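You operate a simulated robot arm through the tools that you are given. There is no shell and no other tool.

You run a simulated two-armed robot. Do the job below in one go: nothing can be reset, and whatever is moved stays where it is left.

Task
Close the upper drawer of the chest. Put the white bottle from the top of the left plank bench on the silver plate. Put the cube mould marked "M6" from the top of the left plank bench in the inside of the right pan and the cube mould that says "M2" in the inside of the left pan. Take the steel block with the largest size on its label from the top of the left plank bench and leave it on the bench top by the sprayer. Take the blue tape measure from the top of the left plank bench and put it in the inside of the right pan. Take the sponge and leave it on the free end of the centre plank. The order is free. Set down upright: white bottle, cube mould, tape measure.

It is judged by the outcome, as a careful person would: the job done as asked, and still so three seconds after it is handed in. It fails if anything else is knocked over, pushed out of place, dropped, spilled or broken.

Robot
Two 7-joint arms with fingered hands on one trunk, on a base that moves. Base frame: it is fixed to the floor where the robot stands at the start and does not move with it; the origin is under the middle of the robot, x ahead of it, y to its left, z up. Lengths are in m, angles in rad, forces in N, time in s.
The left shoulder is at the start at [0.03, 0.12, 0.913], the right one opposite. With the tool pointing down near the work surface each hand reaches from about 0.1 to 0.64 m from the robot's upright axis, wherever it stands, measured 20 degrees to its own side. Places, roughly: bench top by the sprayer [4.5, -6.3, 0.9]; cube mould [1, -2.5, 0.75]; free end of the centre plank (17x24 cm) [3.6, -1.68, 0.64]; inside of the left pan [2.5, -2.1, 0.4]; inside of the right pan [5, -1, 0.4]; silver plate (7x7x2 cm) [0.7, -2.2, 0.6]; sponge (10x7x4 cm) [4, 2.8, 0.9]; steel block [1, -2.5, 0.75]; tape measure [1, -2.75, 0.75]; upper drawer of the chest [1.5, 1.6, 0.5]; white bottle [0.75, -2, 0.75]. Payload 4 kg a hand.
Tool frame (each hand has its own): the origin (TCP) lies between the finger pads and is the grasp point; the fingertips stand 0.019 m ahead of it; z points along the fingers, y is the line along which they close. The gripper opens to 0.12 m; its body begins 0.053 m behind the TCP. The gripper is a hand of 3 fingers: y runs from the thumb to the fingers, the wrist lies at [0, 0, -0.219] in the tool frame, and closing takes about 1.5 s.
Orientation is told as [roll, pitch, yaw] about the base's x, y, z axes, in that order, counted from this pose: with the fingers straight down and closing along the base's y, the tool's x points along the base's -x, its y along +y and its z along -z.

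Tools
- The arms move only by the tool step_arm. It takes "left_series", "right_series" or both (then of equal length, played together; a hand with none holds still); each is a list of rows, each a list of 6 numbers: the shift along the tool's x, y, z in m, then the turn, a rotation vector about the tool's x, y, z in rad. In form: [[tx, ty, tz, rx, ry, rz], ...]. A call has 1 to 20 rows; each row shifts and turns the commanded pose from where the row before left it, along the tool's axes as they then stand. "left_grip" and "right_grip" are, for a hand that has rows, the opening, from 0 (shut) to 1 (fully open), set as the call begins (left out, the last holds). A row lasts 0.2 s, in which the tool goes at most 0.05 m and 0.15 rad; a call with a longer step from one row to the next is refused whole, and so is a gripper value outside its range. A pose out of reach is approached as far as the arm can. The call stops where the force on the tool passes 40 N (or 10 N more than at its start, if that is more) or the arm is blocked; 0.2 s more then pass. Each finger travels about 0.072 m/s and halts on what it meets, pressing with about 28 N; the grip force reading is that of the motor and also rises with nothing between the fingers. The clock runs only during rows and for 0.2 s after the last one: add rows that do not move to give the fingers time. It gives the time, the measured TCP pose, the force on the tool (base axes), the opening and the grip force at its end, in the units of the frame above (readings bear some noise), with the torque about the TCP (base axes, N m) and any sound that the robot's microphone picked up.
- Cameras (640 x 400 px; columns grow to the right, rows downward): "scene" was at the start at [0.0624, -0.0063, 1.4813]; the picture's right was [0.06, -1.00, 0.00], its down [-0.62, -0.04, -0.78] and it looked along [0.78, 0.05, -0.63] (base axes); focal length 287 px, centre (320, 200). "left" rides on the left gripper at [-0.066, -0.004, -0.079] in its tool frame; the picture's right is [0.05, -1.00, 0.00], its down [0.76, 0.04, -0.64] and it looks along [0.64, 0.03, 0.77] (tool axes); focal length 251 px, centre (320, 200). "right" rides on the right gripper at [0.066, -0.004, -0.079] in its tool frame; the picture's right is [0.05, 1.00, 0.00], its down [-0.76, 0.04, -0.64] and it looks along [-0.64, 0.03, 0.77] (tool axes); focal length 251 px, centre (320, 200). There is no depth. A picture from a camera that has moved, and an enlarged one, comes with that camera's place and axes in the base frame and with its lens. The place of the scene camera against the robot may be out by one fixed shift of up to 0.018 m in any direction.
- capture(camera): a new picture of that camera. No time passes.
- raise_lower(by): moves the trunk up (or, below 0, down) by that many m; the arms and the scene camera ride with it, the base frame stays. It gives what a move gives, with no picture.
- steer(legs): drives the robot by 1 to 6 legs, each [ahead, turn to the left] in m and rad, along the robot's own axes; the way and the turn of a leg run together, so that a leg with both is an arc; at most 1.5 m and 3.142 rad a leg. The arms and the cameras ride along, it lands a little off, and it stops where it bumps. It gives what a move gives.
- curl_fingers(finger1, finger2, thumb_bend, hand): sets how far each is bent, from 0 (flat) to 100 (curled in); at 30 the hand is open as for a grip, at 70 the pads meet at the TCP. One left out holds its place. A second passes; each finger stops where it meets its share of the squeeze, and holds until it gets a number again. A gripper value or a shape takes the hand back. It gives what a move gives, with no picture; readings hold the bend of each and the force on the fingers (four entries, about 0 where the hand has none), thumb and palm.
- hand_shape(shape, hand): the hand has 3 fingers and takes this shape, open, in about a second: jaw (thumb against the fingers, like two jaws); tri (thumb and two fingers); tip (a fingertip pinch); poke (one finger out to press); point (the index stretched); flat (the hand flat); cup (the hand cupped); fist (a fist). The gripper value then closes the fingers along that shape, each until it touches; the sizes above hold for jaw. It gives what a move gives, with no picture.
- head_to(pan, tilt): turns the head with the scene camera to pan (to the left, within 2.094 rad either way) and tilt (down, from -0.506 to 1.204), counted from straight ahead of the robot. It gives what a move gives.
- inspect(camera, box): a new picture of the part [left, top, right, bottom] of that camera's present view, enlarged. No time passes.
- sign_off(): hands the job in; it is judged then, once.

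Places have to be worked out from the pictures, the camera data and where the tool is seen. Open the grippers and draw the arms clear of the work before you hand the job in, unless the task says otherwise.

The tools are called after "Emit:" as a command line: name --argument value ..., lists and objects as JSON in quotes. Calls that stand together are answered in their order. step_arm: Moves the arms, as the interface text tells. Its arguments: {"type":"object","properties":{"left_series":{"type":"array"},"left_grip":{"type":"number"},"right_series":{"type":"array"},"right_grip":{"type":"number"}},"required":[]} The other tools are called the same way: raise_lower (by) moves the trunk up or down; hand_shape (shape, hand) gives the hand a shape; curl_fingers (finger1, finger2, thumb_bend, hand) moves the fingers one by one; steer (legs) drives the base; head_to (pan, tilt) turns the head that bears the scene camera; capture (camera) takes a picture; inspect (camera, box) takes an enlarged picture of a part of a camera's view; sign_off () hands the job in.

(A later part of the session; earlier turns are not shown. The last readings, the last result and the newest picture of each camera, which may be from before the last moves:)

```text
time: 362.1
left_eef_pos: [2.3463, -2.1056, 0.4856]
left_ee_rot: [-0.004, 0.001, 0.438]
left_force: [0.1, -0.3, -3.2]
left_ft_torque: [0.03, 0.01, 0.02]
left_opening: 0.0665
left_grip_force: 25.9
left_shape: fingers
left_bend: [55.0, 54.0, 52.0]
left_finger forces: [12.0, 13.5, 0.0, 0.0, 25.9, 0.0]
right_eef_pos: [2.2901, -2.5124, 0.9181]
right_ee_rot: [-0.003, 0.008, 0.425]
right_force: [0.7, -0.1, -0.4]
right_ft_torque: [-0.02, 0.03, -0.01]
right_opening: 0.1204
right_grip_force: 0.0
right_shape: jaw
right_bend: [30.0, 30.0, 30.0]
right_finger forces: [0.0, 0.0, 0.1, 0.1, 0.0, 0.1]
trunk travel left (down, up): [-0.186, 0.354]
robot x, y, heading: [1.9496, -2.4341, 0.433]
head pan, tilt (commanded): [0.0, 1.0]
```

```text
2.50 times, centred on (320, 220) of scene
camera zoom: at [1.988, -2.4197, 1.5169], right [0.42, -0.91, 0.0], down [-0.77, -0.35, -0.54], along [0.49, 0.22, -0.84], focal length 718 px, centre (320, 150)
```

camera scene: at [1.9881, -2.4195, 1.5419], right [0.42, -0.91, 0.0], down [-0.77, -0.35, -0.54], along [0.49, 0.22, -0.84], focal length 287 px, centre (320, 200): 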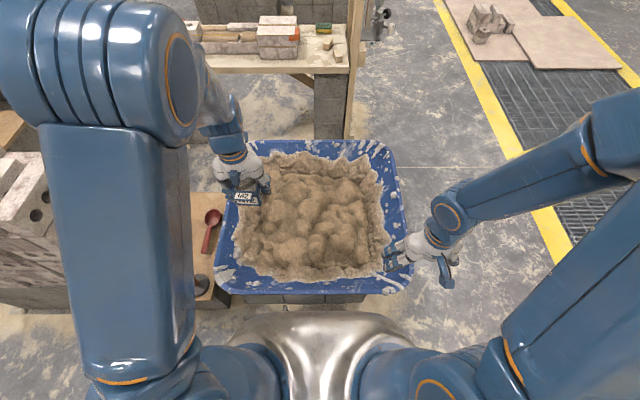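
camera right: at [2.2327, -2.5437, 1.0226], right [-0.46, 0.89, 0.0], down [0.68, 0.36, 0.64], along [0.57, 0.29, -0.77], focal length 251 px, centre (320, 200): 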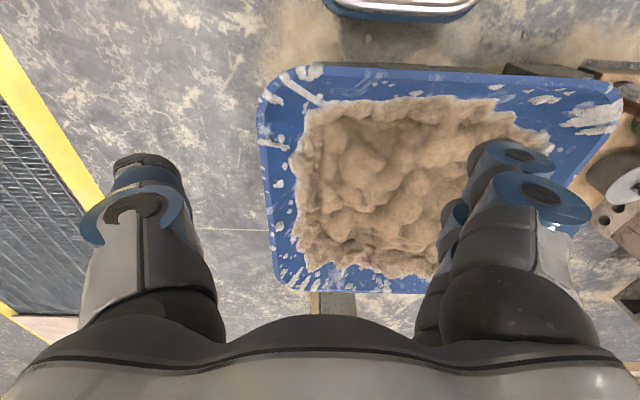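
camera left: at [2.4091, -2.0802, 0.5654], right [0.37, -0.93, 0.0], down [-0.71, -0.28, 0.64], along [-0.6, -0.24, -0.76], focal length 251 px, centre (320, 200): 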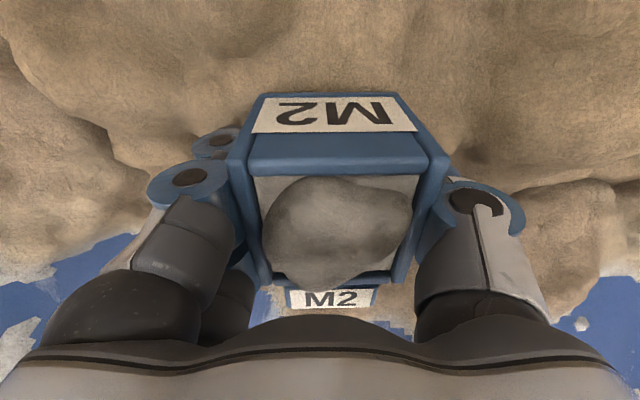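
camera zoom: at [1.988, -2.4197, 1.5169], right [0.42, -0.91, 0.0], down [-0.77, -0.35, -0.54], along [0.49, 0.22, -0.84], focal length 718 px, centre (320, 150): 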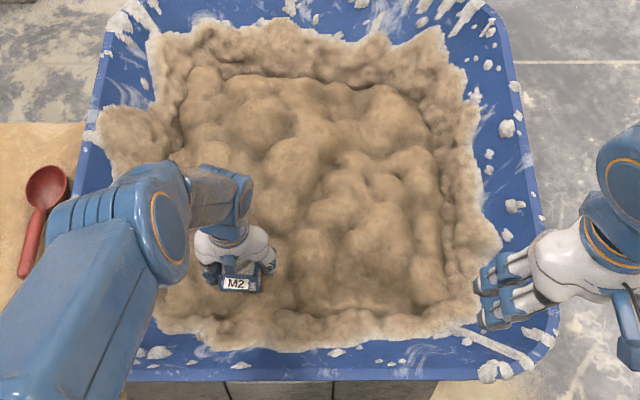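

Lowering the trunk continues the descent; I go on in 1.5 cm steps, watching the force.

Emit:
raise_lower --by -0.015

Emit:
raise_lower --by -0.012

Emit:
raise_lower --by -0.01

Emit:
capture --camera "left"

```text
time: 362.7
left_eef_pos: [2.3475, -2.1065, 0.4694]
left_ee_rot: [-0.006, 0.001, 0.438]
left_force: [-1.2, 0.4, -3.2]
left_ft_torque: [0.02, 0.0, -0.01]
left_opening: 0.0666
left_grip_force: 26.0
left_shape: fingers
left_bend: [55.0, 54.0, 52.0]
left_finger forces: [12.1, 13.7, 0.0, 0.0, 25.9, 0.1]
right_eef_pos: [2.2892, -2.5131, 0.9027]
right_ee_rot: [-0.003, 0.01, 0.425]
right_force: [0.3, 0.0, -0.1]
right_ft_torque: [0.02, 0.02, 0.0]
right_opening: 0.1198
right_grip_force: 0.1
right_shape: jaw
right_bend: [30.0, 30.0, 30.0]
right_finger forces: [0.0, 0.1, 0.1, 0.0, 0.1, 0.0]
trunk travel left (down, up): [-0.171, 0.369]
robot x, y, heading: [1.9456, -2.4275, 0.428]
head pan, tilt (commanded): [0.0, 1.0]
```

```text
time: 363.3
left_eef_pos: [2.3473, -2.106, 0.4589]
left_ee_rot: [-0.008, 0.002, 0.438]
left_force: [-0.1, -0.3, -3.1]
left_ft_torque: [-0.01, -0.01, 0.0]
left_opening: 0.0665
left_grip_force: 26.3
left_shape: fingers
left_bend: [55.0, 54.0, 52.0]
left_finger forces: [12.1, 13.6, 0.0, 0.0, 25.8, 0.1]
right_eef_pos: [2.29, -2.5141, 0.8905]
right_ee_rot: [-0.004, 0.009, 0.423]
right_force: [0.1, 0.3, 0.0]
right_ft_torque: [0.02, -0.01, -0.01]
right_opening: 0.1199
right_grip_force: 0.0
right_shape: jaw
right_bend: [30.0, 30.0, 30.0]
right_finger forces: [0.0, 0.1, 0.0, 0.0, 0.0, 0.0]
trunk travel left (down, up): [-0.159, 0.381]
robot x, y, heading: [1.9459, -2.4311, 0.431]
head pan, tilt (commanded): [0.0, 1.0]
```

```text
time: 363.9
left_eef_pos: [2.3474, -2.1066, 0.4497]
left_ee_rot: [-0.005, 0.002, 0.438]
left_force: [-0.3, 0.1, -3.9]
left_ft_torque: [0.0, 0.0, 0.0]
left_opening: 0.0666
left_grip_force: 25.8
left_shape: fingers
left_bend: [55.0, 54.0, 52.0]
left_finger forces: [12.1, 13.7, 0.0, 0.0, 25.9, 0.1]
right_eef_pos: [2.2904, -2.5124, 0.8809]
right_ee_rot: [-0.003, 0.008, 0.424]
right_force: [-0.2, 0.0, 0.1]
right_ft_torque: [0.0, 0.0, -0.03]
right_opening: 0.1202
right_grip_force: 0.2
right_shape: jaw
right_bend: [30.0, 30.0, 30.0]
right_finger forces: [0.0, 0.1, 0.1, 0.1, 0.0, 0.0]
trunk travel left (down, up): [-0.149, 0.391]
robot x, y, heading: [1.9453, -2.4284, 0.431]
head pan, tilt (commanded): [0.0, 1.0]
```

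```text
taken
camera left: at [2.4091, -2.0802, 0.5283], right [0.37, -0.93, 0.0], down [-0.71, -0.28, 0.64], along [-0.6, -0.24, -0.76], focal length 251 px, centre (320, 200)
```

left: 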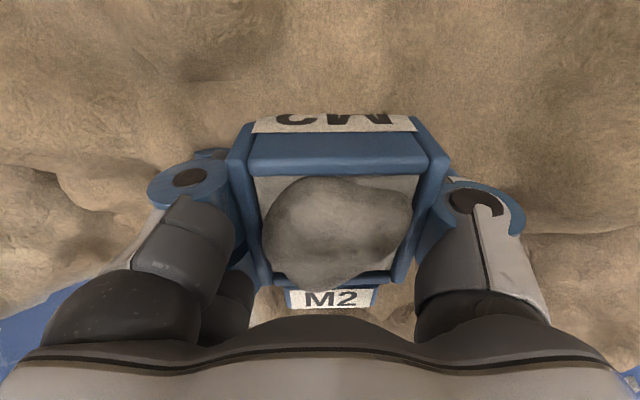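

The mould is visually entering the sand with no force, so the firm bottom is lower. I keep lowering gently until contact.

Emit:
raise_lower --by -0.008

Emit:
raise_lower --by -0.006

Emit:
raise_lower --by -0.006

Emit:
capture --camera "left"

```text
time: 364.4
left_eef_pos: [2.3471, -2.1072, 0.44]
left_ee_rot: [-0.006, 0.002, 0.439]
left_force: [0.5, -0.1, -3.6]
left_ft_torque: [0.02, 0.0, -0.02]
left_opening: 0.0666
left_grip_force: 25.7
left_shape: fingers
left_bend: [55.0, 54.0, 52.0]
left_finger forces: [12.1, 13.7, 0.0, 0.0, 26.0, 0.0]
right_eef_pos: [2.2902, -2.513, 0.8721]
right_ee_rot: [-0.001, 0.008, 0.425]
right_force: [0.3, 0.2, -0.6]
right_ft_torque: [-0.03, 0.0, -0.02]
right_opening: 0.12
right_grip_force: 0.0
right_shape: jaw
right_bend: [30.0, 30.0, 30.0]
right_finger forces: [0.0, 0.0, 0.0, 0.1, 0.1, 0.0]
trunk travel left (down, up): [-0.141, 0.399]
robot x, y, heading: [1.9442, -2.4301, 0.43]
head pan, tilt (commanded): [0.0, 1.0]
```

```text
time: 365.0
left_eef_pos: [2.3463, -2.1067, 0.4344]
left_ee_rot: [-0.005, 0.002, 0.439]
left_force: [-1.0, -0.2, -4.3]
left_ft_torque: [0.05, 0.02, 0.02]
left_opening: 0.0665
left_grip_force: 25.7
left_shape: fingers
left_bend: [55.0, 54.0, 52.0]
left_finger forces: [12.1, 13.7, 0.0, 0.0, 25.8, 0.0]
right_eef_pos: [2.2901, -2.5123, 0.8664]
right_ee_rot: [-0.002, 0.009, 0.425]
right_force: [0.2, 0.0, 0.5]
right_ft_torque: [0.0, 0.01, 0.01]
right_opening: 0.12
right_grip_force: 0.1
right_shape: jaw
right_bend: [30.0, 30.0, 30.0]
right_finger forces: [0.0, 0.1, 0.1, 0.0, 0.0, 0.1]
trunk travel left (down, up): [-0.135, 0.405]
robot x, y, heading: [1.948, -2.4309, 0.425]
head pan, tilt (commanded): [0.0, 1.0]
```

```text
time: 365.5
left_eef_pos: [2.3471, -2.1059, 0.4321]
left_ee_rot: [-0.005, -0.003, 0.44]
left_force: [-9.0, 0.3, 31.4]
left_ft_torque: [-0.95, -0.42, -0.26]
left_opening: 0.0664
left_grip_force: 31.7
left_shape: fingers
left_bend: [55.0, 54.0, 52.0]
left_finger forces: [14.1, 17.5, 0.0, 0.1, 31.8, 0.0]
right_eef_pos: [2.2883, -2.5142, 0.8621]
right_ee_rot: [-0.002, 0.007, 0.424]
right_force: [-0.5, 0.6, 0.7]
right_ft_torque: [0.03, -0.01, 0.0]
right_opening: 0.1201
right_grip_force: 0.1
right_shape: jaw
right_bend: [30.0, 30.0, 30.0]
right_finger forces: [0.1, 0.0, 0.0, 0.0, 0.0, 0.0]
trunk travel left (down, up): [-0.129, 0.411]
robot x, y, heading: [1.9447, -2.4322, 0.43]
head pan, tilt (commanded): [0.0, 1.0]
```

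```text
taken
camera left: at [2.4095, -2.0795, 0.5113], right [0.37, -0.93, 0.0], down [-0.71, -0.28, 0.64], along [-0.59, -0.24, -0.77], focal length 251 px, centre (320, 200)
```

left: 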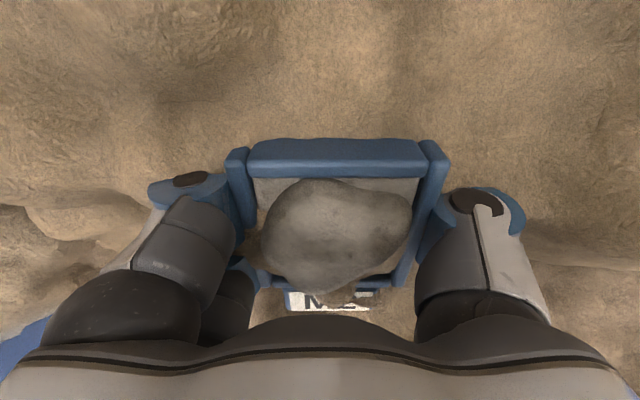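

Contact on the mould's right edge. I ease off slightly and release, then check how it sits.

Emit:
raise_lower --by 0.005

Emit:
curl_fingers --hand "left" --finger1 47 --finger2 47 --thumb_bend 45

Emit:
capture --camera "left"

Emit:
inspect --camera "scene" --box '[230, 170, 350, 290]'

```text
time: 366.1
left_eef_pos: [2.3459, -2.1078, 0.4329]
left_ee_rot: [-0.005, 0.003, 0.437]
left_force: [-0.6, -0.9, -2.2]
left_ft_torque: [0.01, -0.01, 0.02]
left_opening: 0.0665
left_grip_force: 27.2
left_shape: fingers
left_bend: [55.0, 54.0, 52.0]
left_finger forces: [13.0, 14.6, 0.0, 0.0, 27.5, 0.0]
right_eef_pos: [2.2897, -2.5135, 0.8661]
right_ee_rot: [-0.003, 0.008, 0.423]
right_force: [-0.7, 0.3, 0.1]
right_ft_torque: [0.0, -0.01, 0.01]
right_opening: 0.1201
right_grip_force: 0.2
right_shape: jaw
right_bend: [30.0, 30.0, 30.0]
right_finger forces: [0.0, 0.0, 0.0, 0.1, 0.0, 0.0]
trunk travel left (down, up): [-0.134, 0.406]
robot x, y, heading: [1.9455, -2.431, 0.428]
head pan, tilt (commanded): [0.0, 1.0]
```

```text
time: 367.1
left_eef_pos: [2.3472, -2.1062, 0.4338]
left_ee_rot: [-0.003, 0.001, 0.437]
left_force: [0.0, -0.3, -0.3]
left_ft_torque: [0.02, 0.02, 0.01]
left_opening: 0.0809
left_grip_force: 0.0
left_shape: fingers
left_bend: [47.0, 47.0, 45.0]
left_finger forces: [0.0, 0.0, 0.0, 0.0, 1.0, 0.0]
right_eef_pos: [2.2919, -2.5136, 0.8646]
right_ee_rot: [-0.002, 0.009, 0.424]
right_force: [-0.1, 0.8, 0.4]
right_ft_torque: [0.01, 0.02, 0.03]
right_opening: 0.1202
right_grip_force: 0.1
right_shape: jaw
right_bend: [30.0, 30.0, 30.0]
right_finger forces: [0.1, 0.1, 0.0, 0.0, 0.0, 0.1]
trunk travel left (down, up): [-0.134, 0.406]
robot x, y, heading: [1.9462, -2.4317, 0.431]
head pan, tilt (commanded): [0.0, 1.0]
```

```text
taken
camera left: at [2.4091, -2.0802, 0.5135], right [0.37, -0.93, 0.0], down [-0.71, -0.28, 0.64], along [-0.6, -0.24, -0.76], focal length 251 px, centre (320, 200)
```

left: 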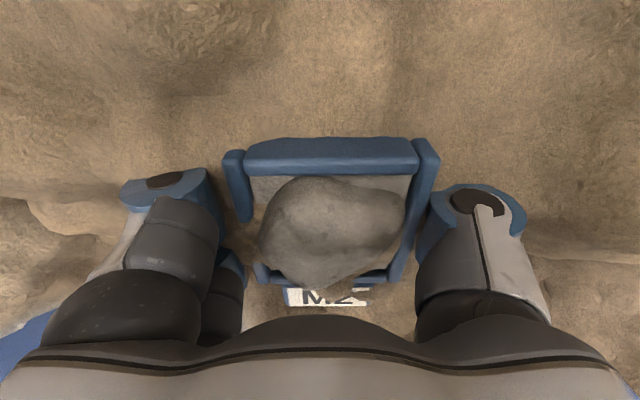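

```text
3.33 times, centred on (290, 230) of scene
camera zoom: at [1.988, -2.4198, 1.4649], right [0.42, -0.91, 0.0], down [-0.77, -0.35, -0.54], along [0.49, 0.22, -0.84], focal length 957 px, centre (420, 100)
```

zoom: 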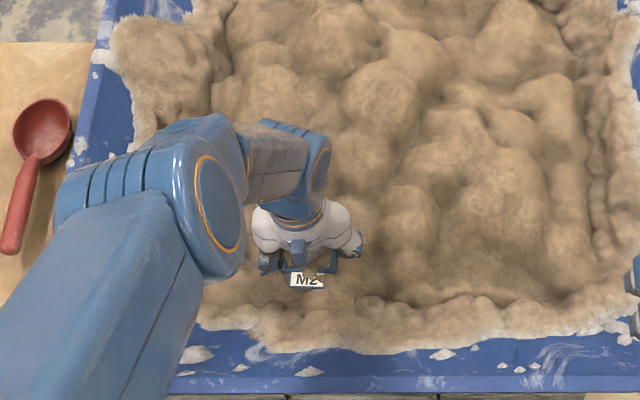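

It rests nearly level, partly embedded. I open wider and withdraw upward, then check.

Emit:
curl_fingers --hand "left" --finger1 40 --finger2 40 --thumb_bend 36

Emit:
step_arm --left_series '[[0, 0, -0.015, 0, 0, 0], [0, 0, -0.03, 0, 0, 0], [0, 0, -0.04, 0, 0, 0], [0, 0, -0.04, 0, 0, 0], [0, 0, -0.04, 0, 0, 0], [0, 0, -0.04, 0, 0, 0]]'

Emit:
capture --camera "left"

Emit:
inspect --camera "scene" --box '[230, 170, 350, 290]'

```text
time: 368.1
left_eef_pos: [2.3473, -2.1065, 0.4336]
left_ee_rot: [-0.006, 0.001, 0.438]
left_force: [0.2, 0.9, 0.5]
left_ft_torque: [-0.01, 0.01, 0.0]
left_opening: 0.1046
left_grip_force: 0.0
left_shape: fingers
left_bend: [40.0, 40.0, 36.0]
left_finger forces: [0.1, 0.0, 0.0, 0.0, 0.1, 0.0]
right_eef_pos: [2.2904, -2.5134, 0.865]
right_ee_rot: [-0.003, 0.009, 0.424]
right_force: [0.8, 0.5, -0.4]
right_ft_torque: [0.0, 0.03, 0.01]
right_opening: 0.1199
right_grip_force: 0.1
right_shape: jaw
right_bend: [30.0, 30.0, 30.0]
right_finger forces: [0.0, 0.1, 0.1, 0.1, 0.0, 0.1]
trunk travel left (down, up): [-0.134, 0.406]
robot x, y, heading: [1.9475, -2.4286, 0.427]
head pan, tilt (commanded): [0.0, 1.0]
```

```text
time: 369.5
left_eef_pos: [2.3461, -2.1051, 0.6397]
left_ee_rot: [-0.006, 0.001, 0.438]
left_force: [-0.1, 0.7, -0.4]
left_ft_torque: [0.01, 0.01, -0.01]
left_opening: 0.1048
left_grip_force: 0.1
left_shape: fingers
left_bend: [40.0, 40.0, 36.0]
left_finger forces: [0.0, 0.0, 0.0, 0.0, 0.1, 0.1]
right_eef_pos: [2.2902, -2.5132, 0.8661]
right_ee_rot: [-0.003, 0.009, 0.424]
right_force: [0.4, -0.6, 0.9]
right_ft_torque: [0.02, 0.01, 0.02]
right_opening: 0.12
right_grip_force: 0.1
right_shape: jaw
right_bend: [30.0, 30.0, 30.0]
right_finger forces: [0.1, 0.0, 0.0, 0.1, 0.1, 0.1]
trunk travel left (down, up): [-0.134, 0.406]
robot x, y, heading: [1.9416, -2.4304, 0.427]
head pan, tilt (commanded): [0.0, 1.0]
```

```text
taken
camera left: at [2.4075, -2.0797, 0.7188], right [0.37, -0.93, 0.0], down [-0.71, -0.28, 0.64], along [-0.6, -0.24, -0.76], focal length 251 px, centre (320, 200)
```

left: 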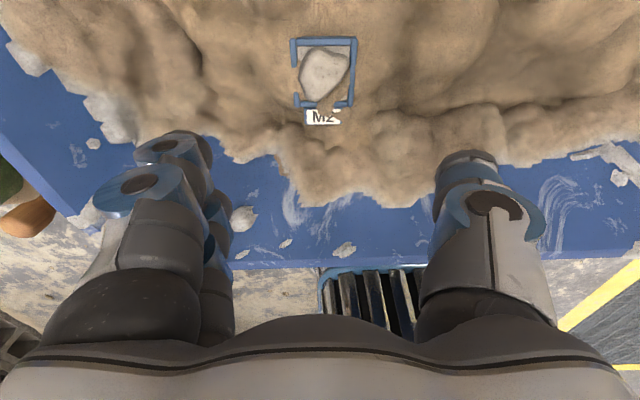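

```text
3.33 times, centred on (290, 230) of scene
camera zoom: at [1.9875, -2.4202, 1.4649], right [0.42, -0.91, 0.0], down [-0.77, -0.35, -0.54], along [0.49, 0.22, -0.84], focal length 957 px, centre (420, 100)
```

zoom: 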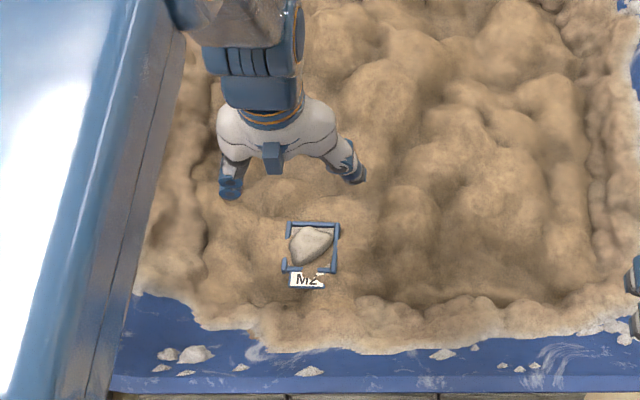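

I zoom in tightly to judge how upright M2 sits.

Emit:
inspect --camera "scene" --box '[262, 225, 292, 262]'

Emit:
inspect --camera "left" --box '[270, 20, 380, 140]'

```text
10.81 times, centred on (277, 244) of scene
camera zoom: at [1.9875, -2.4202, 1.4649], right [0.42, -0.91, 0.0], down [-0.77, -0.35, -0.54], along [0.49, 0.22, -0.84], focal length 3103 px, centre (785, -270)
```

zoom: 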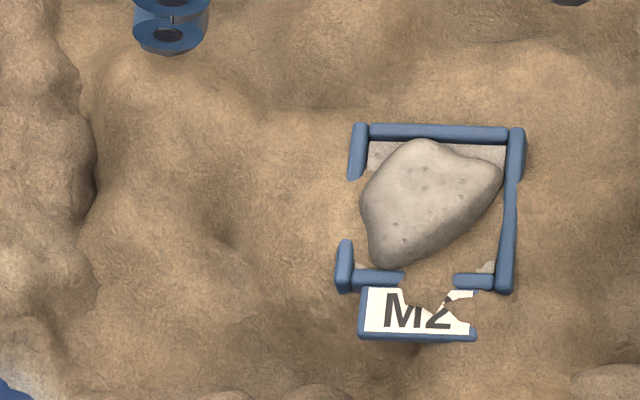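

```text
3.33 times, centred on (325, 80) of left
camera zoom: at [2.4075, -2.0797, 0.7188], right [0.37, -0.93, 0.0], down [-0.71, -0.28, 0.64], along [-0.6, -0.24, -0.76], focal length 838 px, centre (303, 600)
```

zoom: 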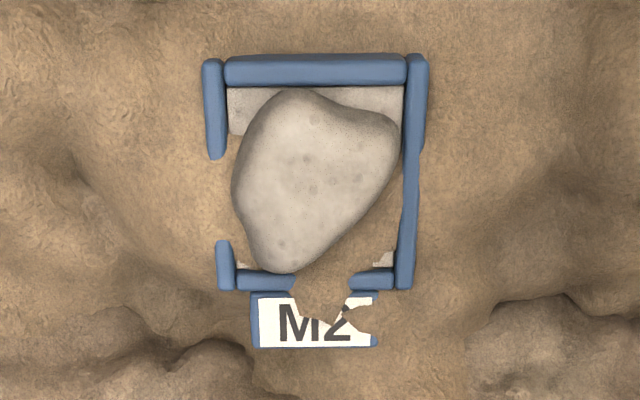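

M2 sits level and upright in the pan. Now I raise the hands, back off, and return to the bench for M6 and the blue tape.

Emit:
step_arm --left_series '[[0.01, 0, -0.045, 0, 0, 0], [0.01, 0, -0.045, 0, 0, 0], [0.01, 0, -0.045, 0, 0, 0], [0.01, 0, -0.045, 0, 0, 0], [0.01, 0, -0.045, 0, 0, 0]]' --left_grip 1.0

Emit:
raise_lower --by 0.08

Emit:
steer --legs '[[-0.22, 0], [0, 0.5]]'

Emit:
steer --legs '[[0, 0.52]]'

Emit:
steer --legs '[[0, 0.52]]'

```text
time: 370.7
left_eef_pos: [2.2992, -2.1259, 0.864]
left_ee_rot: [-0.003, 0.002, 0.434]
left_force: [-0.6, 0.1, 0.3]
left_ft_torque: [0.0, 0.01, -0.01]
left_opening: 0.1201
left_grip_force: 0.0
left_shape: jaw
left_bend: [30.0, 30.0, 30.0]
left_finger forces: [0.0, 0.0, 0.0, 0.0, 0.0, 0.0]
right_eef_pos: [2.2893, -2.5127, 0.8662]
right_ee_rot: [-0.001, 0.01, 0.423]
right_force: [-0.1, 0.0, -0.4]
right_ft_torque: [0.01, 0.02, -0.04]
right_opening: 0.1199
right_grip_force: 0.1
right_shape: jaw
right_bend: [30.0, 30.0, 30.0]
right_finger forces: [0.0, 0.0, 0.1, 0.0, 0.1, 0.0]
trunk travel left (down, up): [-0.134, 0.406]
robot x, y, heading: [1.9456, -2.4285, 0.431]
head pan, tilt (commanded): [0.0, 1.0]
```

```text
time: 371.8
left_eef_pos: [2.301, -2.124, 0.9434]
left_ee_rot: [-0.003, 0.001, 0.439]
left_force: [0.2, -0.3, 0.9]
left_ft_torque: [0.02, 0.0, -0.03]
left_opening: 0.1202
left_grip_force: 0.2
left_shape: jaw
left_bend: [30.0, 30.0, 30.0]
left_finger forces: [0.0, 0.1, 0.0, 0.0, 0.0, 0.1]
right_eef_pos: [2.2906, -2.5134, 0.9449]
right_ee_rot: [-0.002, 0.008, 0.423]
right_force: [0.5, 0.3, -0.5]
right_ft_torque: [0.0, 0.01, 0.02]
right_opening: 0.1201
right_grip_force: 0.0
right_shape: jaw
right_bend: [30.0, 30.0, 30.0]
right_finger forces: [0.0, 0.0, 0.0, 0.1, 0.1, 0.0]
trunk travel left (down, up): [-0.214, 0.326]
robot x, y, heading: [1.9463, -2.4324, 0.43]
head pan, tilt (commanded): [0.0, 1.0]
```

```text
time: 374.9
left_eef_pos: [1.914, -2.0865, 0.945]
left_ee_rot: [-0.005, 0.001, 0.928]
left_force: [-0.3, -0.1, -0.3]
left_ft_torque: [0.04, -0.01, -0.02]
left_opening: 0.1198
left_grip_force: 0.0
left_shape: jaw
left_bend: [30.0, 30.0, 30.0]
left_finger forces: [0.0, 0.1, 0.0, 0.0, 0.0, 0.1]
right_eef_pos: [2.09, -2.4306, 0.9456]
right_ee_rot: [-0.003, 0.016, 0.916]
right_force: [0.8, 0.4, -0.9]
right_ft_torque: [0.0, -0.01, -0.01]
right_opening: 0.1197
right_grip_force: 0.0
right_shape: jaw
right_bend: [30.0, 30.0, 30.0]
right_finger forces: [0.1, 0.1, 0.0, 0.1, 0.1, 0.0]
trunk travel left (down, up): [-0.214, 0.326]
robot x, y, heading: [1.7702, -2.5406, 0.927]
head pan, tilt (commanded): [0.0, 1.0]
```

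```text
time: 376.8
left_eef_pos: [1.6692, -2.0721, 0.943]
left_ee_rot: [-0.007, 0.003, 1.45]
left_force: [0.7, 0.2, 0.5]
left_ft_torque: [-0.04, 0.03, -0.01]
left_opening: 0.1201
left_grip_force: 0.0
left_shape: jaw
left_bend: [30.0, 30.0, 30.0]
left_finger forces: [0.1, 0.1, 0.0, 0.0, 0.0, 0.1]
right_eef_pos: [1.9924, -2.2859, 0.9456]
right_ee_rot: [-0.002, 0.017, 1.437]
right_force: [1.2, 0.1, -0.1]
right_ft_torque: [0.01, 0.01, 0.01]
right_opening: 0.1201
right_grip_force: 0.0
right_shape: jaw
right_bend: [30.0, 30.0, 30.0]
right_finger forces: [0.0, 0.0, 0.0, 0.1, 0.0, 0.0]
trunk travel left (down, up): [-0.214, 0.326]
robot x, y, heading: [1.8084, -2.5409, 1.442]
head pan, tilt (commanded): [0.0, 1.0]
```

```text
time: 378.6
left_eef_pos: [1.4528, -2.2013, 0.9426]
left_ee_rot: [-0.005, 0.002, 1.964]
left_force: [0.6, 0.6, -0.3]
left_ft_torque: [-0.07, 0.0, -0.05]
left_opening: 0.12
left_grip_force: 0.0
left_shape: jaw
left_bend: [30.0, 30.0, 30.0]
left_finger forces: [0.0, 0.1, 0.1, 0.0, 0.0, 0.1]
right_eef_pos: [1.8405, -2.2263, 0.9457]
right_ee_rot: [-0.002, 0.018, 1.951]
right_force: [0.2, -0.8, 0.2]
right_ft_torque: [0.0, -0.02, -0.04]
right_opening: 0.1199
right_grip_force: 0.0
right_shape: jaw
right_bend: [30.0, 30.0, 30.0]
right_finger forces: [0.1, 0.0, 0.1, 0.0, 0.1, 0.0]
trunk travel left (down, up): [-0.214, 0.326]
robot x, y, heading: [1.838, -2.5278, 1.956]
head pan, tilt (commanded): [0.0, 1.0]
```

Facing along the aisle; I drive 0.42 m and turn left to face the bench again.

Emit:
steer --legs '[[0.42, 0], [0, 0.5]]'

Emit:
steer --legs '[[0, 0.55]]'

Emit:
steer --legs '[[0, 0.55]]'

Emit:
head_to --pan 0.0 --tilt 0.8

Emit:
capture --camera "scene"

```text
time: 382.6
left_eef_pos: [1.188, -2.047, 0.9422]
left_ee_rot: [-0.005, 0.002, 2.467]
left_force: [0.4, -0.2, 0.3]
left_ft_torque: [-0.02, 0.01, -0.02]
left_opening: 0.1201
left_grip_force: 0.1
left_shape: jaw
left_bend: [30.0, 30.0, 30.0]
left_finger forces: [0.0, 0.0, 0.1, 0.0, 0.1, 0.0]
right_eef_pos: [1.5397, -1.8828, 0.9456]
right_ee_rot: [-0.001, 0.017, 2.457]
right_force: [0.0, 0.1, 0.1]
right_ft_torque: [0.0, 0.0, 0.0]
right_opening: 0.12
right_grip_force: 0.1
right_shape: jaw
right_bend: [30.0, 30.0, 30.0]
right_finger forces: [0.0, 0.0, 0.0, 0.1, 0.0, 0.0]
trunk travel left (down, up): [-0.214, 0.326]
robot x, y, heading: [1.7066, -2.1168, 2.464]
head pan, tilt (commanded): [0.0, 1.0]
```

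```text
time: 384.6
left_eef_pos: [1.224, -2.3292, 0.9426]
left_ee_rot: [-0.006, 0.005, 3.018]
left_force: [0.9, -1.0, -0.9]
left_ft_torque: [0.02, -0.02, -0.04]
left_opening: 0.12
left_grip_force: 0.1
left_shape: jaw
left_bend: [30.0, 30.0, 30.0]
left_finger forces: [0.1, 0.0, 0.0, 0.0, 0.0, 0.1]
right_eef_pos: [1.4368, -2.006, 0.9448]
right_ee_rot: [-0.001, 0.017, 3.006]
right_force: [-0.8, -0.2, 0.0]
right_ft_torque: [0.04, -0.06, -0.01]
right_opening: 0.1199
right_grip_force: 0.1
right_shape: jaw
right_bend: [30.0, 30.0, 30.0]
right_finger forces: [0.0, 0.0, 0.0, 0.0, 0.1, 0.0]
trunk travel left (down, up): [-0.214, 0.326]
robot x, y, heading: [1.7123, -2.0807, 3.016]
head pan, tilt (commanded): [0.0, 1.0]
```

```text
time: 386.5
left_eef_pos: [1.426, -2.548, 0.9421]
left_ee_rot: [-0.005, 0.002, -2.714]
left_force: [-0.2, -0.5, -0.4]
left_ft_torque: [0.02, 0.01, 0.0]
left_opening: 0.12
left_grip_force: 0.0
left_shape: jaw
left_bend: [30.0, 30.0, 30.0]
left_finger forces: [0.0, 0.0, 0.0, 0.0, 0.1, 0.0]
right_eef_pos: [1.437, -2.1598, 0.9457]
right_ee_rot: [-0.002, 0.016, -2.724]
right_force: [0.2, 0.4, 0.3]
right_ft_torque: [0.02, 0.02, 0.0]
right_opening: 0.12
right_grip_force: 0.0
right_shape: jaw
right_bend: [30.0, 30.0, 30.0]
right_finger forces: [0.1, 0.0, 0.1, 0.0, 0.0, 0.0]
trunk travel left (down, up): [-0.214, 0.326]
robot x, y, heading: [1.697, -2.0467, -2.73]
head pan, tilt (commanded): [0.0, 1.0]
```

```text
time: 387.2
left_eef_pos: [1.426, -2.5469, 0.9436]
left_ee_rot: [-0.003, 0.002, -2.713]
left_force: [-0.8, -0.2, 0.7]
left_ft_torque: [0.02, 0.02, 0.01]
left_opening: 0.1199
left_grip_force: 0.0
left_shape: jaw
left_bend: [30.0, 30.0, 30.0]
left_finger forces: [0.0, 0.0, 0.1, 0.1, 0.0, 0.0]
right_eef_pos: [1.4372, -2.1593, 0.9462]
right_ee_rot: [0.0, 0.017, -2.724]
right_force: [0.2, 0.7, 0.9]
right_ft_torque: [-0.02, 0.01, 0.01]
right_opening: 0.1202
right_grip_force: 0.1
right_shape: jaw
right_bend: [30.0, 30.0, 30.0]
right_finger forces: [0.1, 0.0, 0.0, 0.1, 0.0, 0.0]
trunk travel left (down, up): [-0.214, 0.326]
robot x, y, heading: [1.6925, -2.0505, -2.724]
head pan, tilt (commanded): [0.0, 0.799]
```

```text
taken
camera scene: at [1.6346, -2.0833, 1.56], right [-0.4, 0.92, 0.0], down [0.66, 0.29, -0.7], along [-0.64, -0.28, -0.72], focal length 287 px, centre (320, 200)
```

scene: 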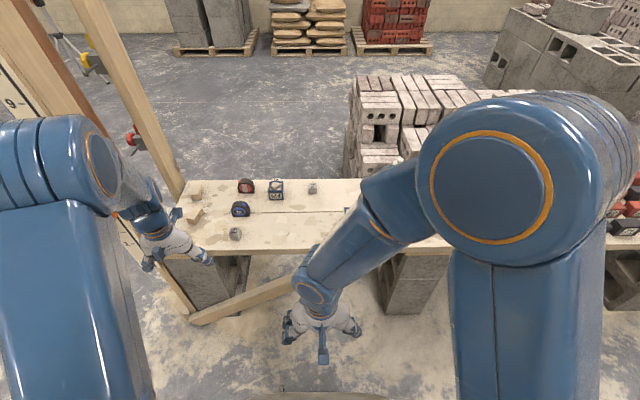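

I drive forward to the bench and spread the right hand outward for M6.

Emit:
step_arm --right_series '[[-0.01, -0.03, 0, 0, 0, 0], [-0.015, -0.03, 0, 0, 0, 0], [-0.015, -0.03, 0, 0, 0, 0], [-0.015, -0.03, 0, 0, 0, 0], [-0.015, -0.03, 0, 0, 0, 0]]'

Emit:
steer --legs '[[0.32, 0.03]]'

Emit:
capture --camera "scene"

Emit:
capture --camera "right"

```text
time: 388.4
left_eef_pos: [1.4266, -2.547, 0.9435]
left_ee_rot: [-0.004, 0.001, -2.713]
left_force: [-0.4, 0.5, -0.7]
left_ft_torque: [-0.01, 0.0, 0.0]
left_opening: 0.1203
left_grip_force: 0.0
left_shape: jaw
left_bend: [30.0, 30.0, 30.0]
left_finger forces: [0.0, 0.0, 0.0, 0.0, 0.1, 0.0]
right_eef_pos: [1.3142, -2.05, 0.9453]
right_ee_rot: [-0.003, 0.018, -2.725]
right_force: [0.0, 0.5, 0.7]
right_ft_torque: [-0.04, -0.01, -0.04]
right_opening: 0.1201
right_grip_force: 0.0
right_shape: jaw
right_bend: [30.0, 30.0, 30.0]
right_finger forces: [0.0, 0.0, 0.0, 0.0, 0.1, 0.0]
trunk travel left (down, up): [-0.214, 0.326]
robot x, y, heading: [1.6939, -2.0461, -2.726]
head pan, tilt (commanded): [0.0, 0.799]
```

```text
time: 390.6
left_eef_pos: [1.143, -2.6976, 0.9431]
left_ee_rot: [-0.004, 0.005, -2.676]
left_force: [-0.4, -0.1, -0.1]
left_ft_torque: [0.0, 0.03, -0.02]
left_opening: 0.1203
left_grip_force: 0.0
left_shape: jaw
left_bend: [30.0, 30.0, 30.0]
left_finger forces: [0.1, 0.1, 0.0, 0.0, 0.0, 0.0]
right_eef_pos: [1.0139, -2.2065, 0.946]
right_ee_rot: [-0.002, 0.018, -2.686]
right_force: [0.1, -0.4, 0.0]
right_ft_torque: [0.04, -0.02, 0.0]
right_opening: 0.12
right_grip_force: 0.2
right_shape: jaw
right_bend: [30.0, 30.0, 30.0]
right_finger forces: [0.0, 0.0, 0.0, 0.0, 0.0, 0.1]
trunk travel left (down, up): [-0.214, 0.326]
robot x, y, heading: [1.3866, -2.1852, -2.693]
head pan, tilt (commanded): [0.0, 0.799]
```

```text
taken
camera scene: at [1.3331, -2.2243, 1.56], right [-0.44, 0.9, 0.0], down [0.64, 0.32, -0.7], along [-0.63, -0.31, -0.72], focal length 287 px, centre (320, 200)
```

scene: 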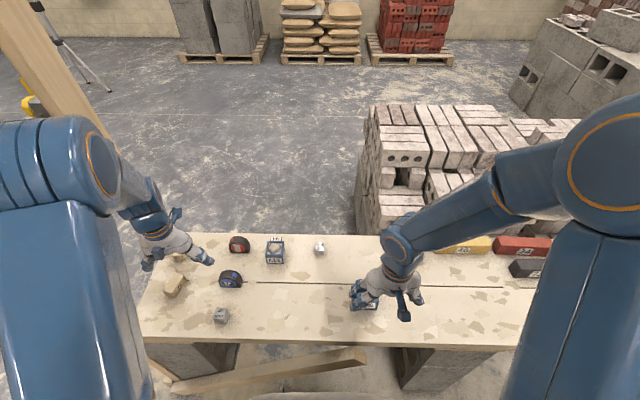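

```text
taken
camera right: at [1.0716, -2.1752, 1.0255], right [0.49, -0.87, 0.0], down [-0.68, -0.38, 0.63], along [-0.55, -0.31, -0.78], focal length 251 px, centre (320, 200)
```

right: 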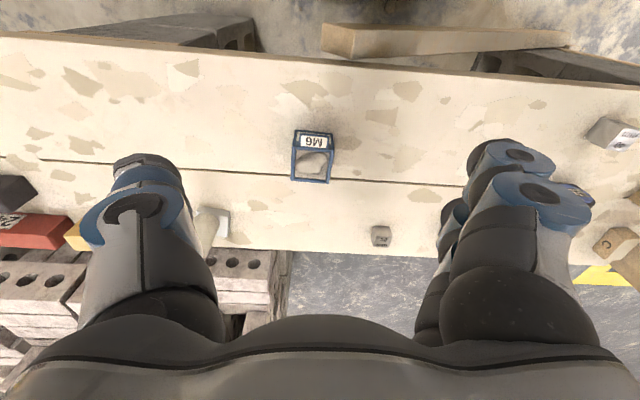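

M6 is at about (0.895, -2.259). I move the right hand over it and lower.

Emit:
step_arm --right_series '[[-0.033, -0.002, 0, 0, 0, 0], [-0.033, -0.002, 0, 0, 0, 0], [-0.033, -0.002, 0, 0, 0, 0], [-0.032, -0.001, 0, 0, 0, 0], [0, 0, 0.04, 0, 0, 0], [0, 0, 0.04, 0, 0, 0], [0, 0, 0.04, 0, 0, 0], [0, 0, 0.04, 0, 0, 0], [0, 0, 0.035, 0, 0, 0]]'

Emit:
capture --camera "right"

```text
time: 392.6
left_eef_pos: [1.144, -2.6957, 0.9427]
left_ee_rot: [-0.004, 0.003, -2.675]
left_force: [0.4, -0.2, -0.1]
left_ft_torque: [0.0, -0.01, 0.03]
left_opening: 0.1202
left_grip_force: 0.2
left_shape: jaw
left_bend: [30.0, 30.0, 30.0]
left_finger forces: [0.0, 0.0, 0.0, 0.0, 0.0, 0.0]
right_eef_pos: [0.8977, -2.2547, 0.7482]
right_ee_rot: [-0.002, 0.018, -2.686]
right_force: [0.3, 0.4, 0.4]
right_ft_torque: [0.0, -0.01, -0.03]
right_opening: 0.12
right_grip_force: 0.1
right_shape: jaw
right_bend: [30.0, 30.0, 30.0]
right_finger forces: [0.0, 0.1, 0.1, 0.0, 0.1, 0.0]
trunk travel left (down, up): [-0.214, 0.326]
robot x, y, heading: [1.3895, -2.1867, -2.687]
head pan, tilt (commanded): [0.0, 0.799]
```

```text
taken
camera right: at [0.9546, -2.2238, 0.8286], right [0.49, -0.87, 0.0], down [-0.68, -0.38, 0.63], along [-0.55, -0.31, -0.78], focal length 251 px, centre (320, 200)
```

right: 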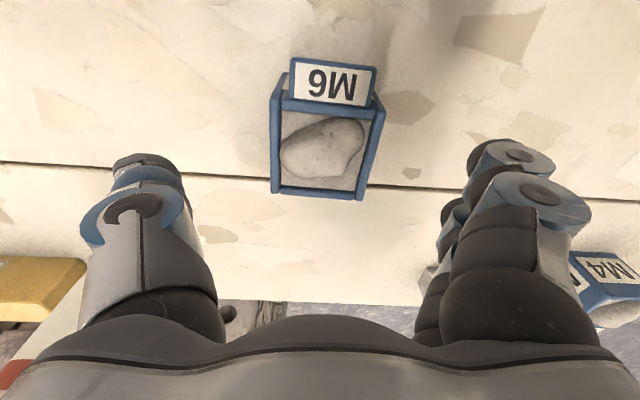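

Well centred; the mould is turned about 5° so I rotate to match and lower to grasp height, then close.

Emit:
step_arm --right_series '[[0, 0, 0.01, 0, 0, 0.09], [0, 0, 0.03, 0, 0, 0], [0, 0, 0.025, 0, 0, 0], [0, 0, 0.008, 0, 0, 0], [0, 0, 0, 0, 0, 0]]'

Emit:
curl_fingers --hand "right" --finger1 47 --finger2 47 --thumb_bend 47

Emit:
capture --camera "right"

```text
time: 393.8
left_eef_pos: [1.1439, -2.6975, 0.9414]
left_ee_rot: [-0.004, 0.002, -2.674]
left_force: [-0.6, 0.3, -0.1]
left_ft_torque: [-0.02, 0.03, -0.02]
left_opening: 0.1195
left_grip_force: 0.0
left_shape: jaw
left_bend: [30.0, 30.0, 30.0]
left_finger forces: [0.0, 0.0, 0.0, 0.0, 0.0, 0.0]
right_eef_pos: [0.8971, -2.2546, 0.6753]
right_ee_rot: [-0.002, 0.017, -2.775]
right_force: [-0.4, 0.0, 0.1]
right_ft_torque: [0.02, -0.05, -0.01]
right_opening: 0.1202
right_grip_force: 0.1
right_shape: jaw
right_bend: [30.0, 30.0, 30.0]
right_finger forces: [0.0, 0.0, 0.0, 0.0, 0.1, 0.1]
trunk travel left (down, up): [-0.214, 0.326]
robot x, y, heading: [1.3937, -2.1835, -2.687]
head pan, tilt (commanded): [0.0, 0.799]
```

```text
time: 394.8
left_eef_pos: [1.1444, -2.6962, 0.9425]
left_ee_rot: [-0.003, 0.004, -2.674]
left_force: [0.3, 0.1, 0.7]
left_ft_torque: [0.02, 0.01, -0.03]
left_opening: 0.1199
left_grip_force: 0.0
left_shape: jaw
left_bend: [30.0, 30.0, 30.0]
left_finger forces: [0.0, 0.0, 0.0, 0.0, 0.0, 0.1]
right_eef_pos: [0.8976, -2.2553, 0.6766]
right_ee_rot: [-0.004, 0.016, -2.776]
right_force: [0.1, -1.5, -1.0]
right_ft_torque: [0.04, 0.03, 0.06]
right_opening: 0.078
right_grip_force: 0.3
right_shape: fingers
right_bend: [47.0, 47.0, 47.0]
right_finger forces: [0.1, 0.9, 0.0, 0.0, 0.0, 0.1]
trunk travel left (down, up): [-0.214, 0.326]
robot x, y, heading: [1.3958, -2.1851, -2.686]
head pan, tilt (commanded): [0.0, 0.799]
```

```text
taken
camera right: at [0.9575, -2.2292, 0.7559], right [0.41, -0.91, 0.0], down [-0.71, -0.32, 0.63], along [-0.58, -0.26, -0.78], focal length 251 px, centre (320, 200)
```

right: 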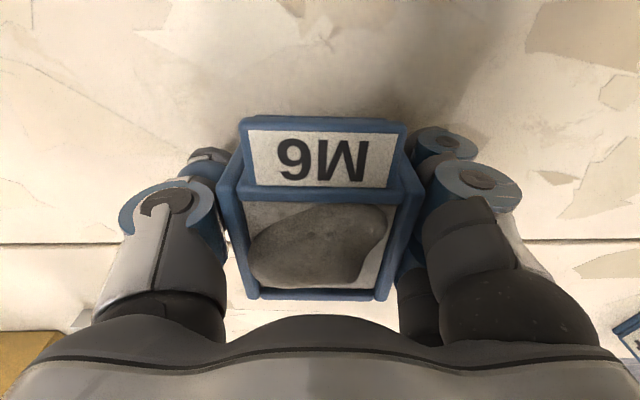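

Aligned; I squeeze and test-lift.

Emit:
curl_fingers --hand "right" --finger1 64 --finger2 64 --thumb_bend 58

Emit:
step_arm --right_series '[[0, 0, -0.004, 0, 0, 0], [0, 0, -0.01, 0, 0, 0], [0, 0, -0.02, 0, 0, 0], [0, 0, 0, 0, 0, 0]]'

Emit:
capture --camera "right"

```text
time: 395.8
left_eef_pos: [1.1446, -2.6968, 0.9436]
left_ee_rot: [-0.003, 0.002, -2.676]
left_force: [-0.3, 0.3, 0.3]
left_ft_torque: [-0.02, -0.01, -0.03]
left_opening: 0.12
left_grip_force: 0.1
left_shape: jaw
left_bend: [30.0, 30.0, 30.0]
left_finger forces: [0.0, 0.0, 0.0, 0.0, 0.0, 0.0]
right_eef_pos: [0.8992, -2.255, 0.6758]
right_ee_rot: [-0.003, 0.017, -2.776]
right_force: [0.4, 0.2, 0.3]
right_ft_torque: [0.05, -0.01, 0.01]
right_opening: 0.0676
right_grip_force: 29.2
right_shape: fingers
right_bend: [54.0, 54.0, 52.0]
right_finger forces: [13.9, 15.0, 0.1, 0.1, 29.0, 0.0]
trunk travel left (down, up): [-0.214, 0.326]
robot x, y, heading: [1.3937, -2.1841, -2.686]
head pan, tilt (commanded): [0.0, 0.799]
```

```text
time: 396.8
left_eef_pos: [1.1433, -2.697, 0.9434]
left_ee_rot: [-0.004, 0.003, -2.675]
left_force: [0.5, 0.4, -0.1]
left_ft_torque: [0.02, 0.02, 0.02]
left_opening: 0.1202
left_grip_force: 0.1
left_shape: jaw
left_bend: [30.0, 30.0, 30.0]
left_finger forces: [0.0, 0.0, 0.1, 0.0, 0.0, 0.0]
right_eef_pos: [0.8959, -2.2563, 0.7092]
right_ee_rot: [-0.003, 0.019, -2.778]
right_force: [0.3, 0.5, -3.1]
right_ft_torque: [0.02, -0.01, 0.01]
right_opening: 0.0677
right_grip_force: 28.7
right_shape: fingers
right_bend: [54.0, 54.0, 52.0]
right_finger forces: [13.8, 14.7, 0.0, 0.1, 28.8, 0.1]
trunk travel left (down, up): [-0.214, 0.326]
robot x, y, heading: [1.3907, -2.188, -2.683]
head pan, tilt (commanded): [0.0, 0.799]
```

```text
taken
camera right: at [0.9557, -2.2298, 0.7891], right [0.41, -0.91, 0.0], down [-0.71, -0.32, 0.63], along [-0.58, -0.26, -0.78], focal length 251 px, centre (320, 200)
```

right: 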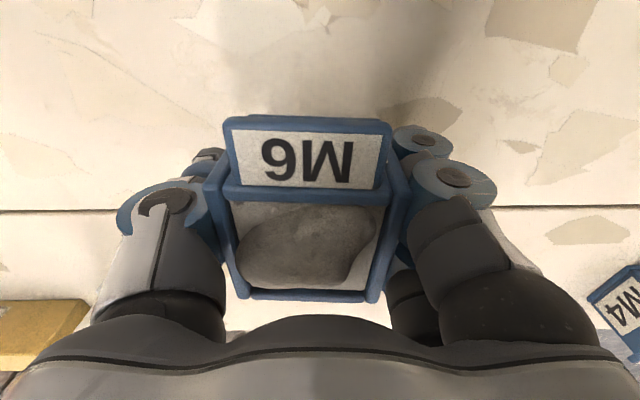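

M6 is held. I lift it well clear, then look at the blue tape with the left-hand camera.

Emit:
step_arm --right_series '[[0, 0, -0.03, 0, 0, 0], [0, 0, -0.04, 0, 0, 0], [0, 0, -0.04, 0, 0, 0], [0, 0, -0.04, 0, 0, 0], [0.01, 0, -0.04, 0, 0, 0], [0.02, -0.02, -0.03, 0, 0, 0], [0.02, -0.02, -0.03, 0, 0, 0]]'

Emit:
capture --camera "left"

Emit:
inspect --camera "scene" --box '[200, 220, 300, 335]'

```text
time: 398.4
left_eef_pos: [1.1446, -2.6959, 0.9433]
left_ee_rot: [-0.005, 0.001, -2.676]
left_force: [0.6, 0.5, 1.3]
left_ft_torque: [0.01, 0.02, -0.04]
left_opening: 0.1199
left_grip_force: 0.0
left_shape: jaw
left_bend: [30.0, 30.0, 30.0]
left_finger forces: [0.0, 0.1, 0.1, 0.0, 0.0, 0.1]
right_eef_pos: [0.9285, -2.1991, 0.9588]
right_ee_rot: [-0.003, 0.016, -2.777]
right_force: [0.1, 0.0, -4.3]
right_ft_torque: [0.01, -0.01, 0.01]
right_opening: 0.0678
right_grip_force: 29.0
right_shape: fingers
right_bend: [54.0, 54.0, 52.0]
right_finger forces: [13.7, 14.7, 0.0, 0.1, 28.8, 0.0]
trunk travel left (down, up): [-0.214, 0.326]
robot x, y, heading: [1.3953, -2.1874, -2.681]
head pan, tilt (commanded): [0.0, 0.799]
```

```text
taken
camera left: at [1.085, -2.7223, 1.0233], right [-0.4, 0.92, 0.0], down [0.7, 0.3, 0.64], along [0.59, 0.26, -0.76], focal length 251 px, centre (320, 200)
```

left: 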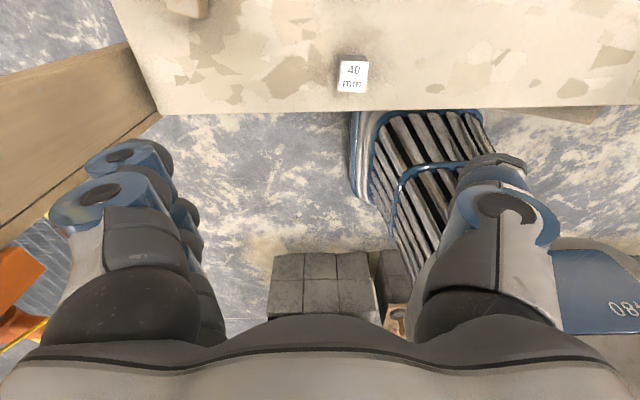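

```text
3.48 times, centred on (250, 278) of scene
camera zoom: at [1.335, -2.2229, 1.5601], right [-0.44, 0.9, 0.0], down [0.64, 0.32, -0.7], along [-0.63, -0.31, -0.72], focal length 998 px, centre (564, -70)
```

zoom: 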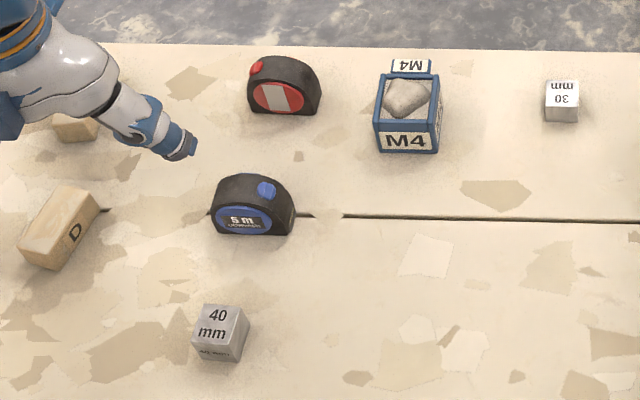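

The blue tape is near (1.037, -2.698), long side along the plank; steel 40 mm block and red tape stay clear of a left–right grip. I move the left hand over it.

Emit:
step_arm --left_series '[[-0.0323, -0.0155, 0, 0, 0, 0], [-0.0323, -0.0155, 0, 0, 0, 0], [-0.0324, -0.0155, 0, 0, 0, 0], [0, 0, 0, 0, 0, 0.1], [0, 0, 0.04, 0, 0, 0], [0, 0, 0.04, 0, 0, 0], [0, 0, 0.04, 0, 0, 0]]'

Emit:
capture --camera "left"

Emit:
inspect --camera "scene" --box '[180, 200, 300, 335]'

```text
time: 400.0
left_eef_pos: [1.038, -2.7006, 0.8224]
left_ee_rot: [-0.007, 0.003, -2.776]
left_force: [-1.0, 0.4, -0.6]
left_ft_torque: [0.0, -0.02, 0.01]
left_opening: 0.1201
left_grip_force: 0.1
left_shape: jaw
left_bend: [30.0, 30.0, 30.0]
left_finger forces: [0.0, 0.0, 0.1, 0.1, 0.0, 0.0]
right_eef_pos: [0.9262, -2.2002, 0.9581]
right_ee_rot: [-0.003, 0.018, -2.775]
right_force: [-0.3, -0.4, -4.0]
right_ft_torque: [-0.01, -0.05, 0.01]
right_opening: 0.0679
right_grip_force: 28.4
right_shape: fingers
right_bend: [54.0, 54.0, 52.0]
right_finger forces: [13.8, 14.7, 0.0, 0.0, 28.7, 0.0]
trunk travel left (down, up): [-0.214, 0.326]
robot x, y, heading: [1.3958, -2.186, -2.685]
head pan, tilt (commanded): [0.0, 0.799]
```

```text
taken
camera left: at [0.9743, -2.7199, 0.9013], right [-0.31, 0.95, 0.0], down [0.73, 0.23, 0.65], along [0.61, 0.2, -0.76], focal length 251 px, centre (320, 200)
```

left: 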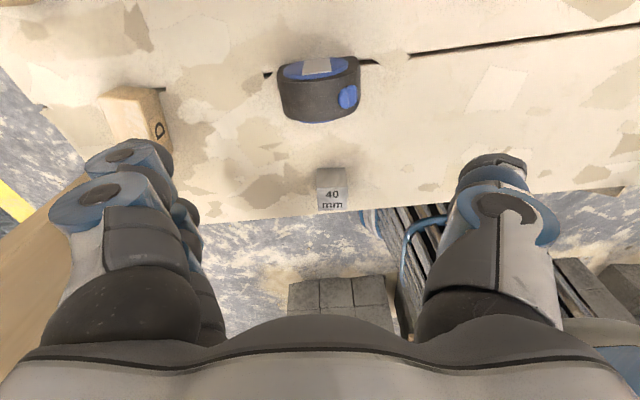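

```text
2.96 times, centred on (240, 268) of scene
camera zoom: at [1.3327, -2.2246, 1.5599], right [-0.44, 0.9, 0.0], down [0.64, 0.32, -0.7], along [-0.63, -0.31, -0.72], focal length 850 px, centre (557, 0)
```

zoom: 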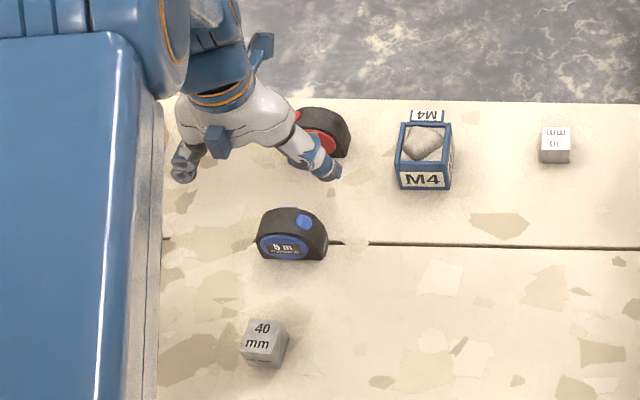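

The tape is aligned with the plank seam; I rotate back slightly to match and lower over it.

Emit:
step_arm --left_series '[[0, 0, 0.03, 0, 0, -0.075], [0, 0, 0.04, 0, 0, 0], [0, 0, 0.035, 0, 0, 0], [0, 0, 0, 0, 0, 0]]'

Emit:
capture --camera "left"

```text
time: 401.0
left_eef_pos: [1.0369, -2.6966, 0.7182]
left_ee_rot: [-0.003, 0.002, -2.699]
left_force: [-0.3, 0.1, 0.1]
left_ft_torque: [0.03, -0.01, -0.01]
left_opening: 0.1199
left_grip_force: 0.1
left_shape: jaw
left_bend: [30.0, 30.0, 30.0]
left_finger forces: [0.0, 0.1, 0.0, 0.0, 0.1, 0.1]
right_eef_pos: [0.9259, -2.1995, 0.9578]
right_ee_rot: [-0.004, 0.017, -2.776]
right_force: [-0.4, 0.3, -4.3]
right_ft_torque: [-0.07, -0.04, 0.02]
right_opening: 0.0677
right_grip_force: 29.0
right_shape: fingers
right_bend: [54.0, 54.0, 52.0]
right_finger forces: [13.8, 14.6, 0.0, 0.0, 28.8, 0.0]
trunk travel left (down, up): [-0.214, 0.326]
robot x, y, heading: [1.3943, -2.1814, -2.691]
head pan, tilt (commanded): [0.0, 0.799]
```

```text
taken
camera left: at [0.9764, -2.7213, 0.7981], right [-0.38, 0.93, 0.0], down [0.71, 0.29, 0.64], along [0.6, 0.25, -0.76], focal length 251 px, centre (320, 200)
```

left: 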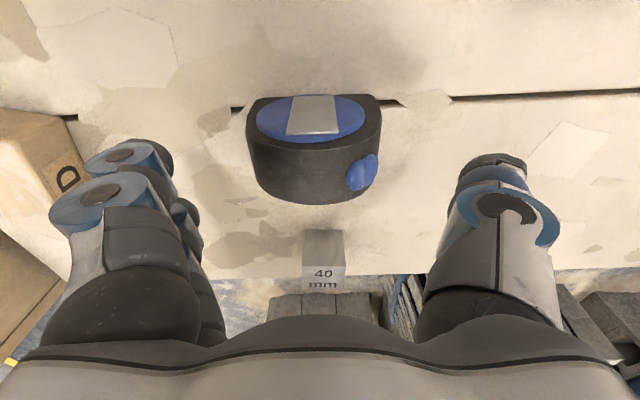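

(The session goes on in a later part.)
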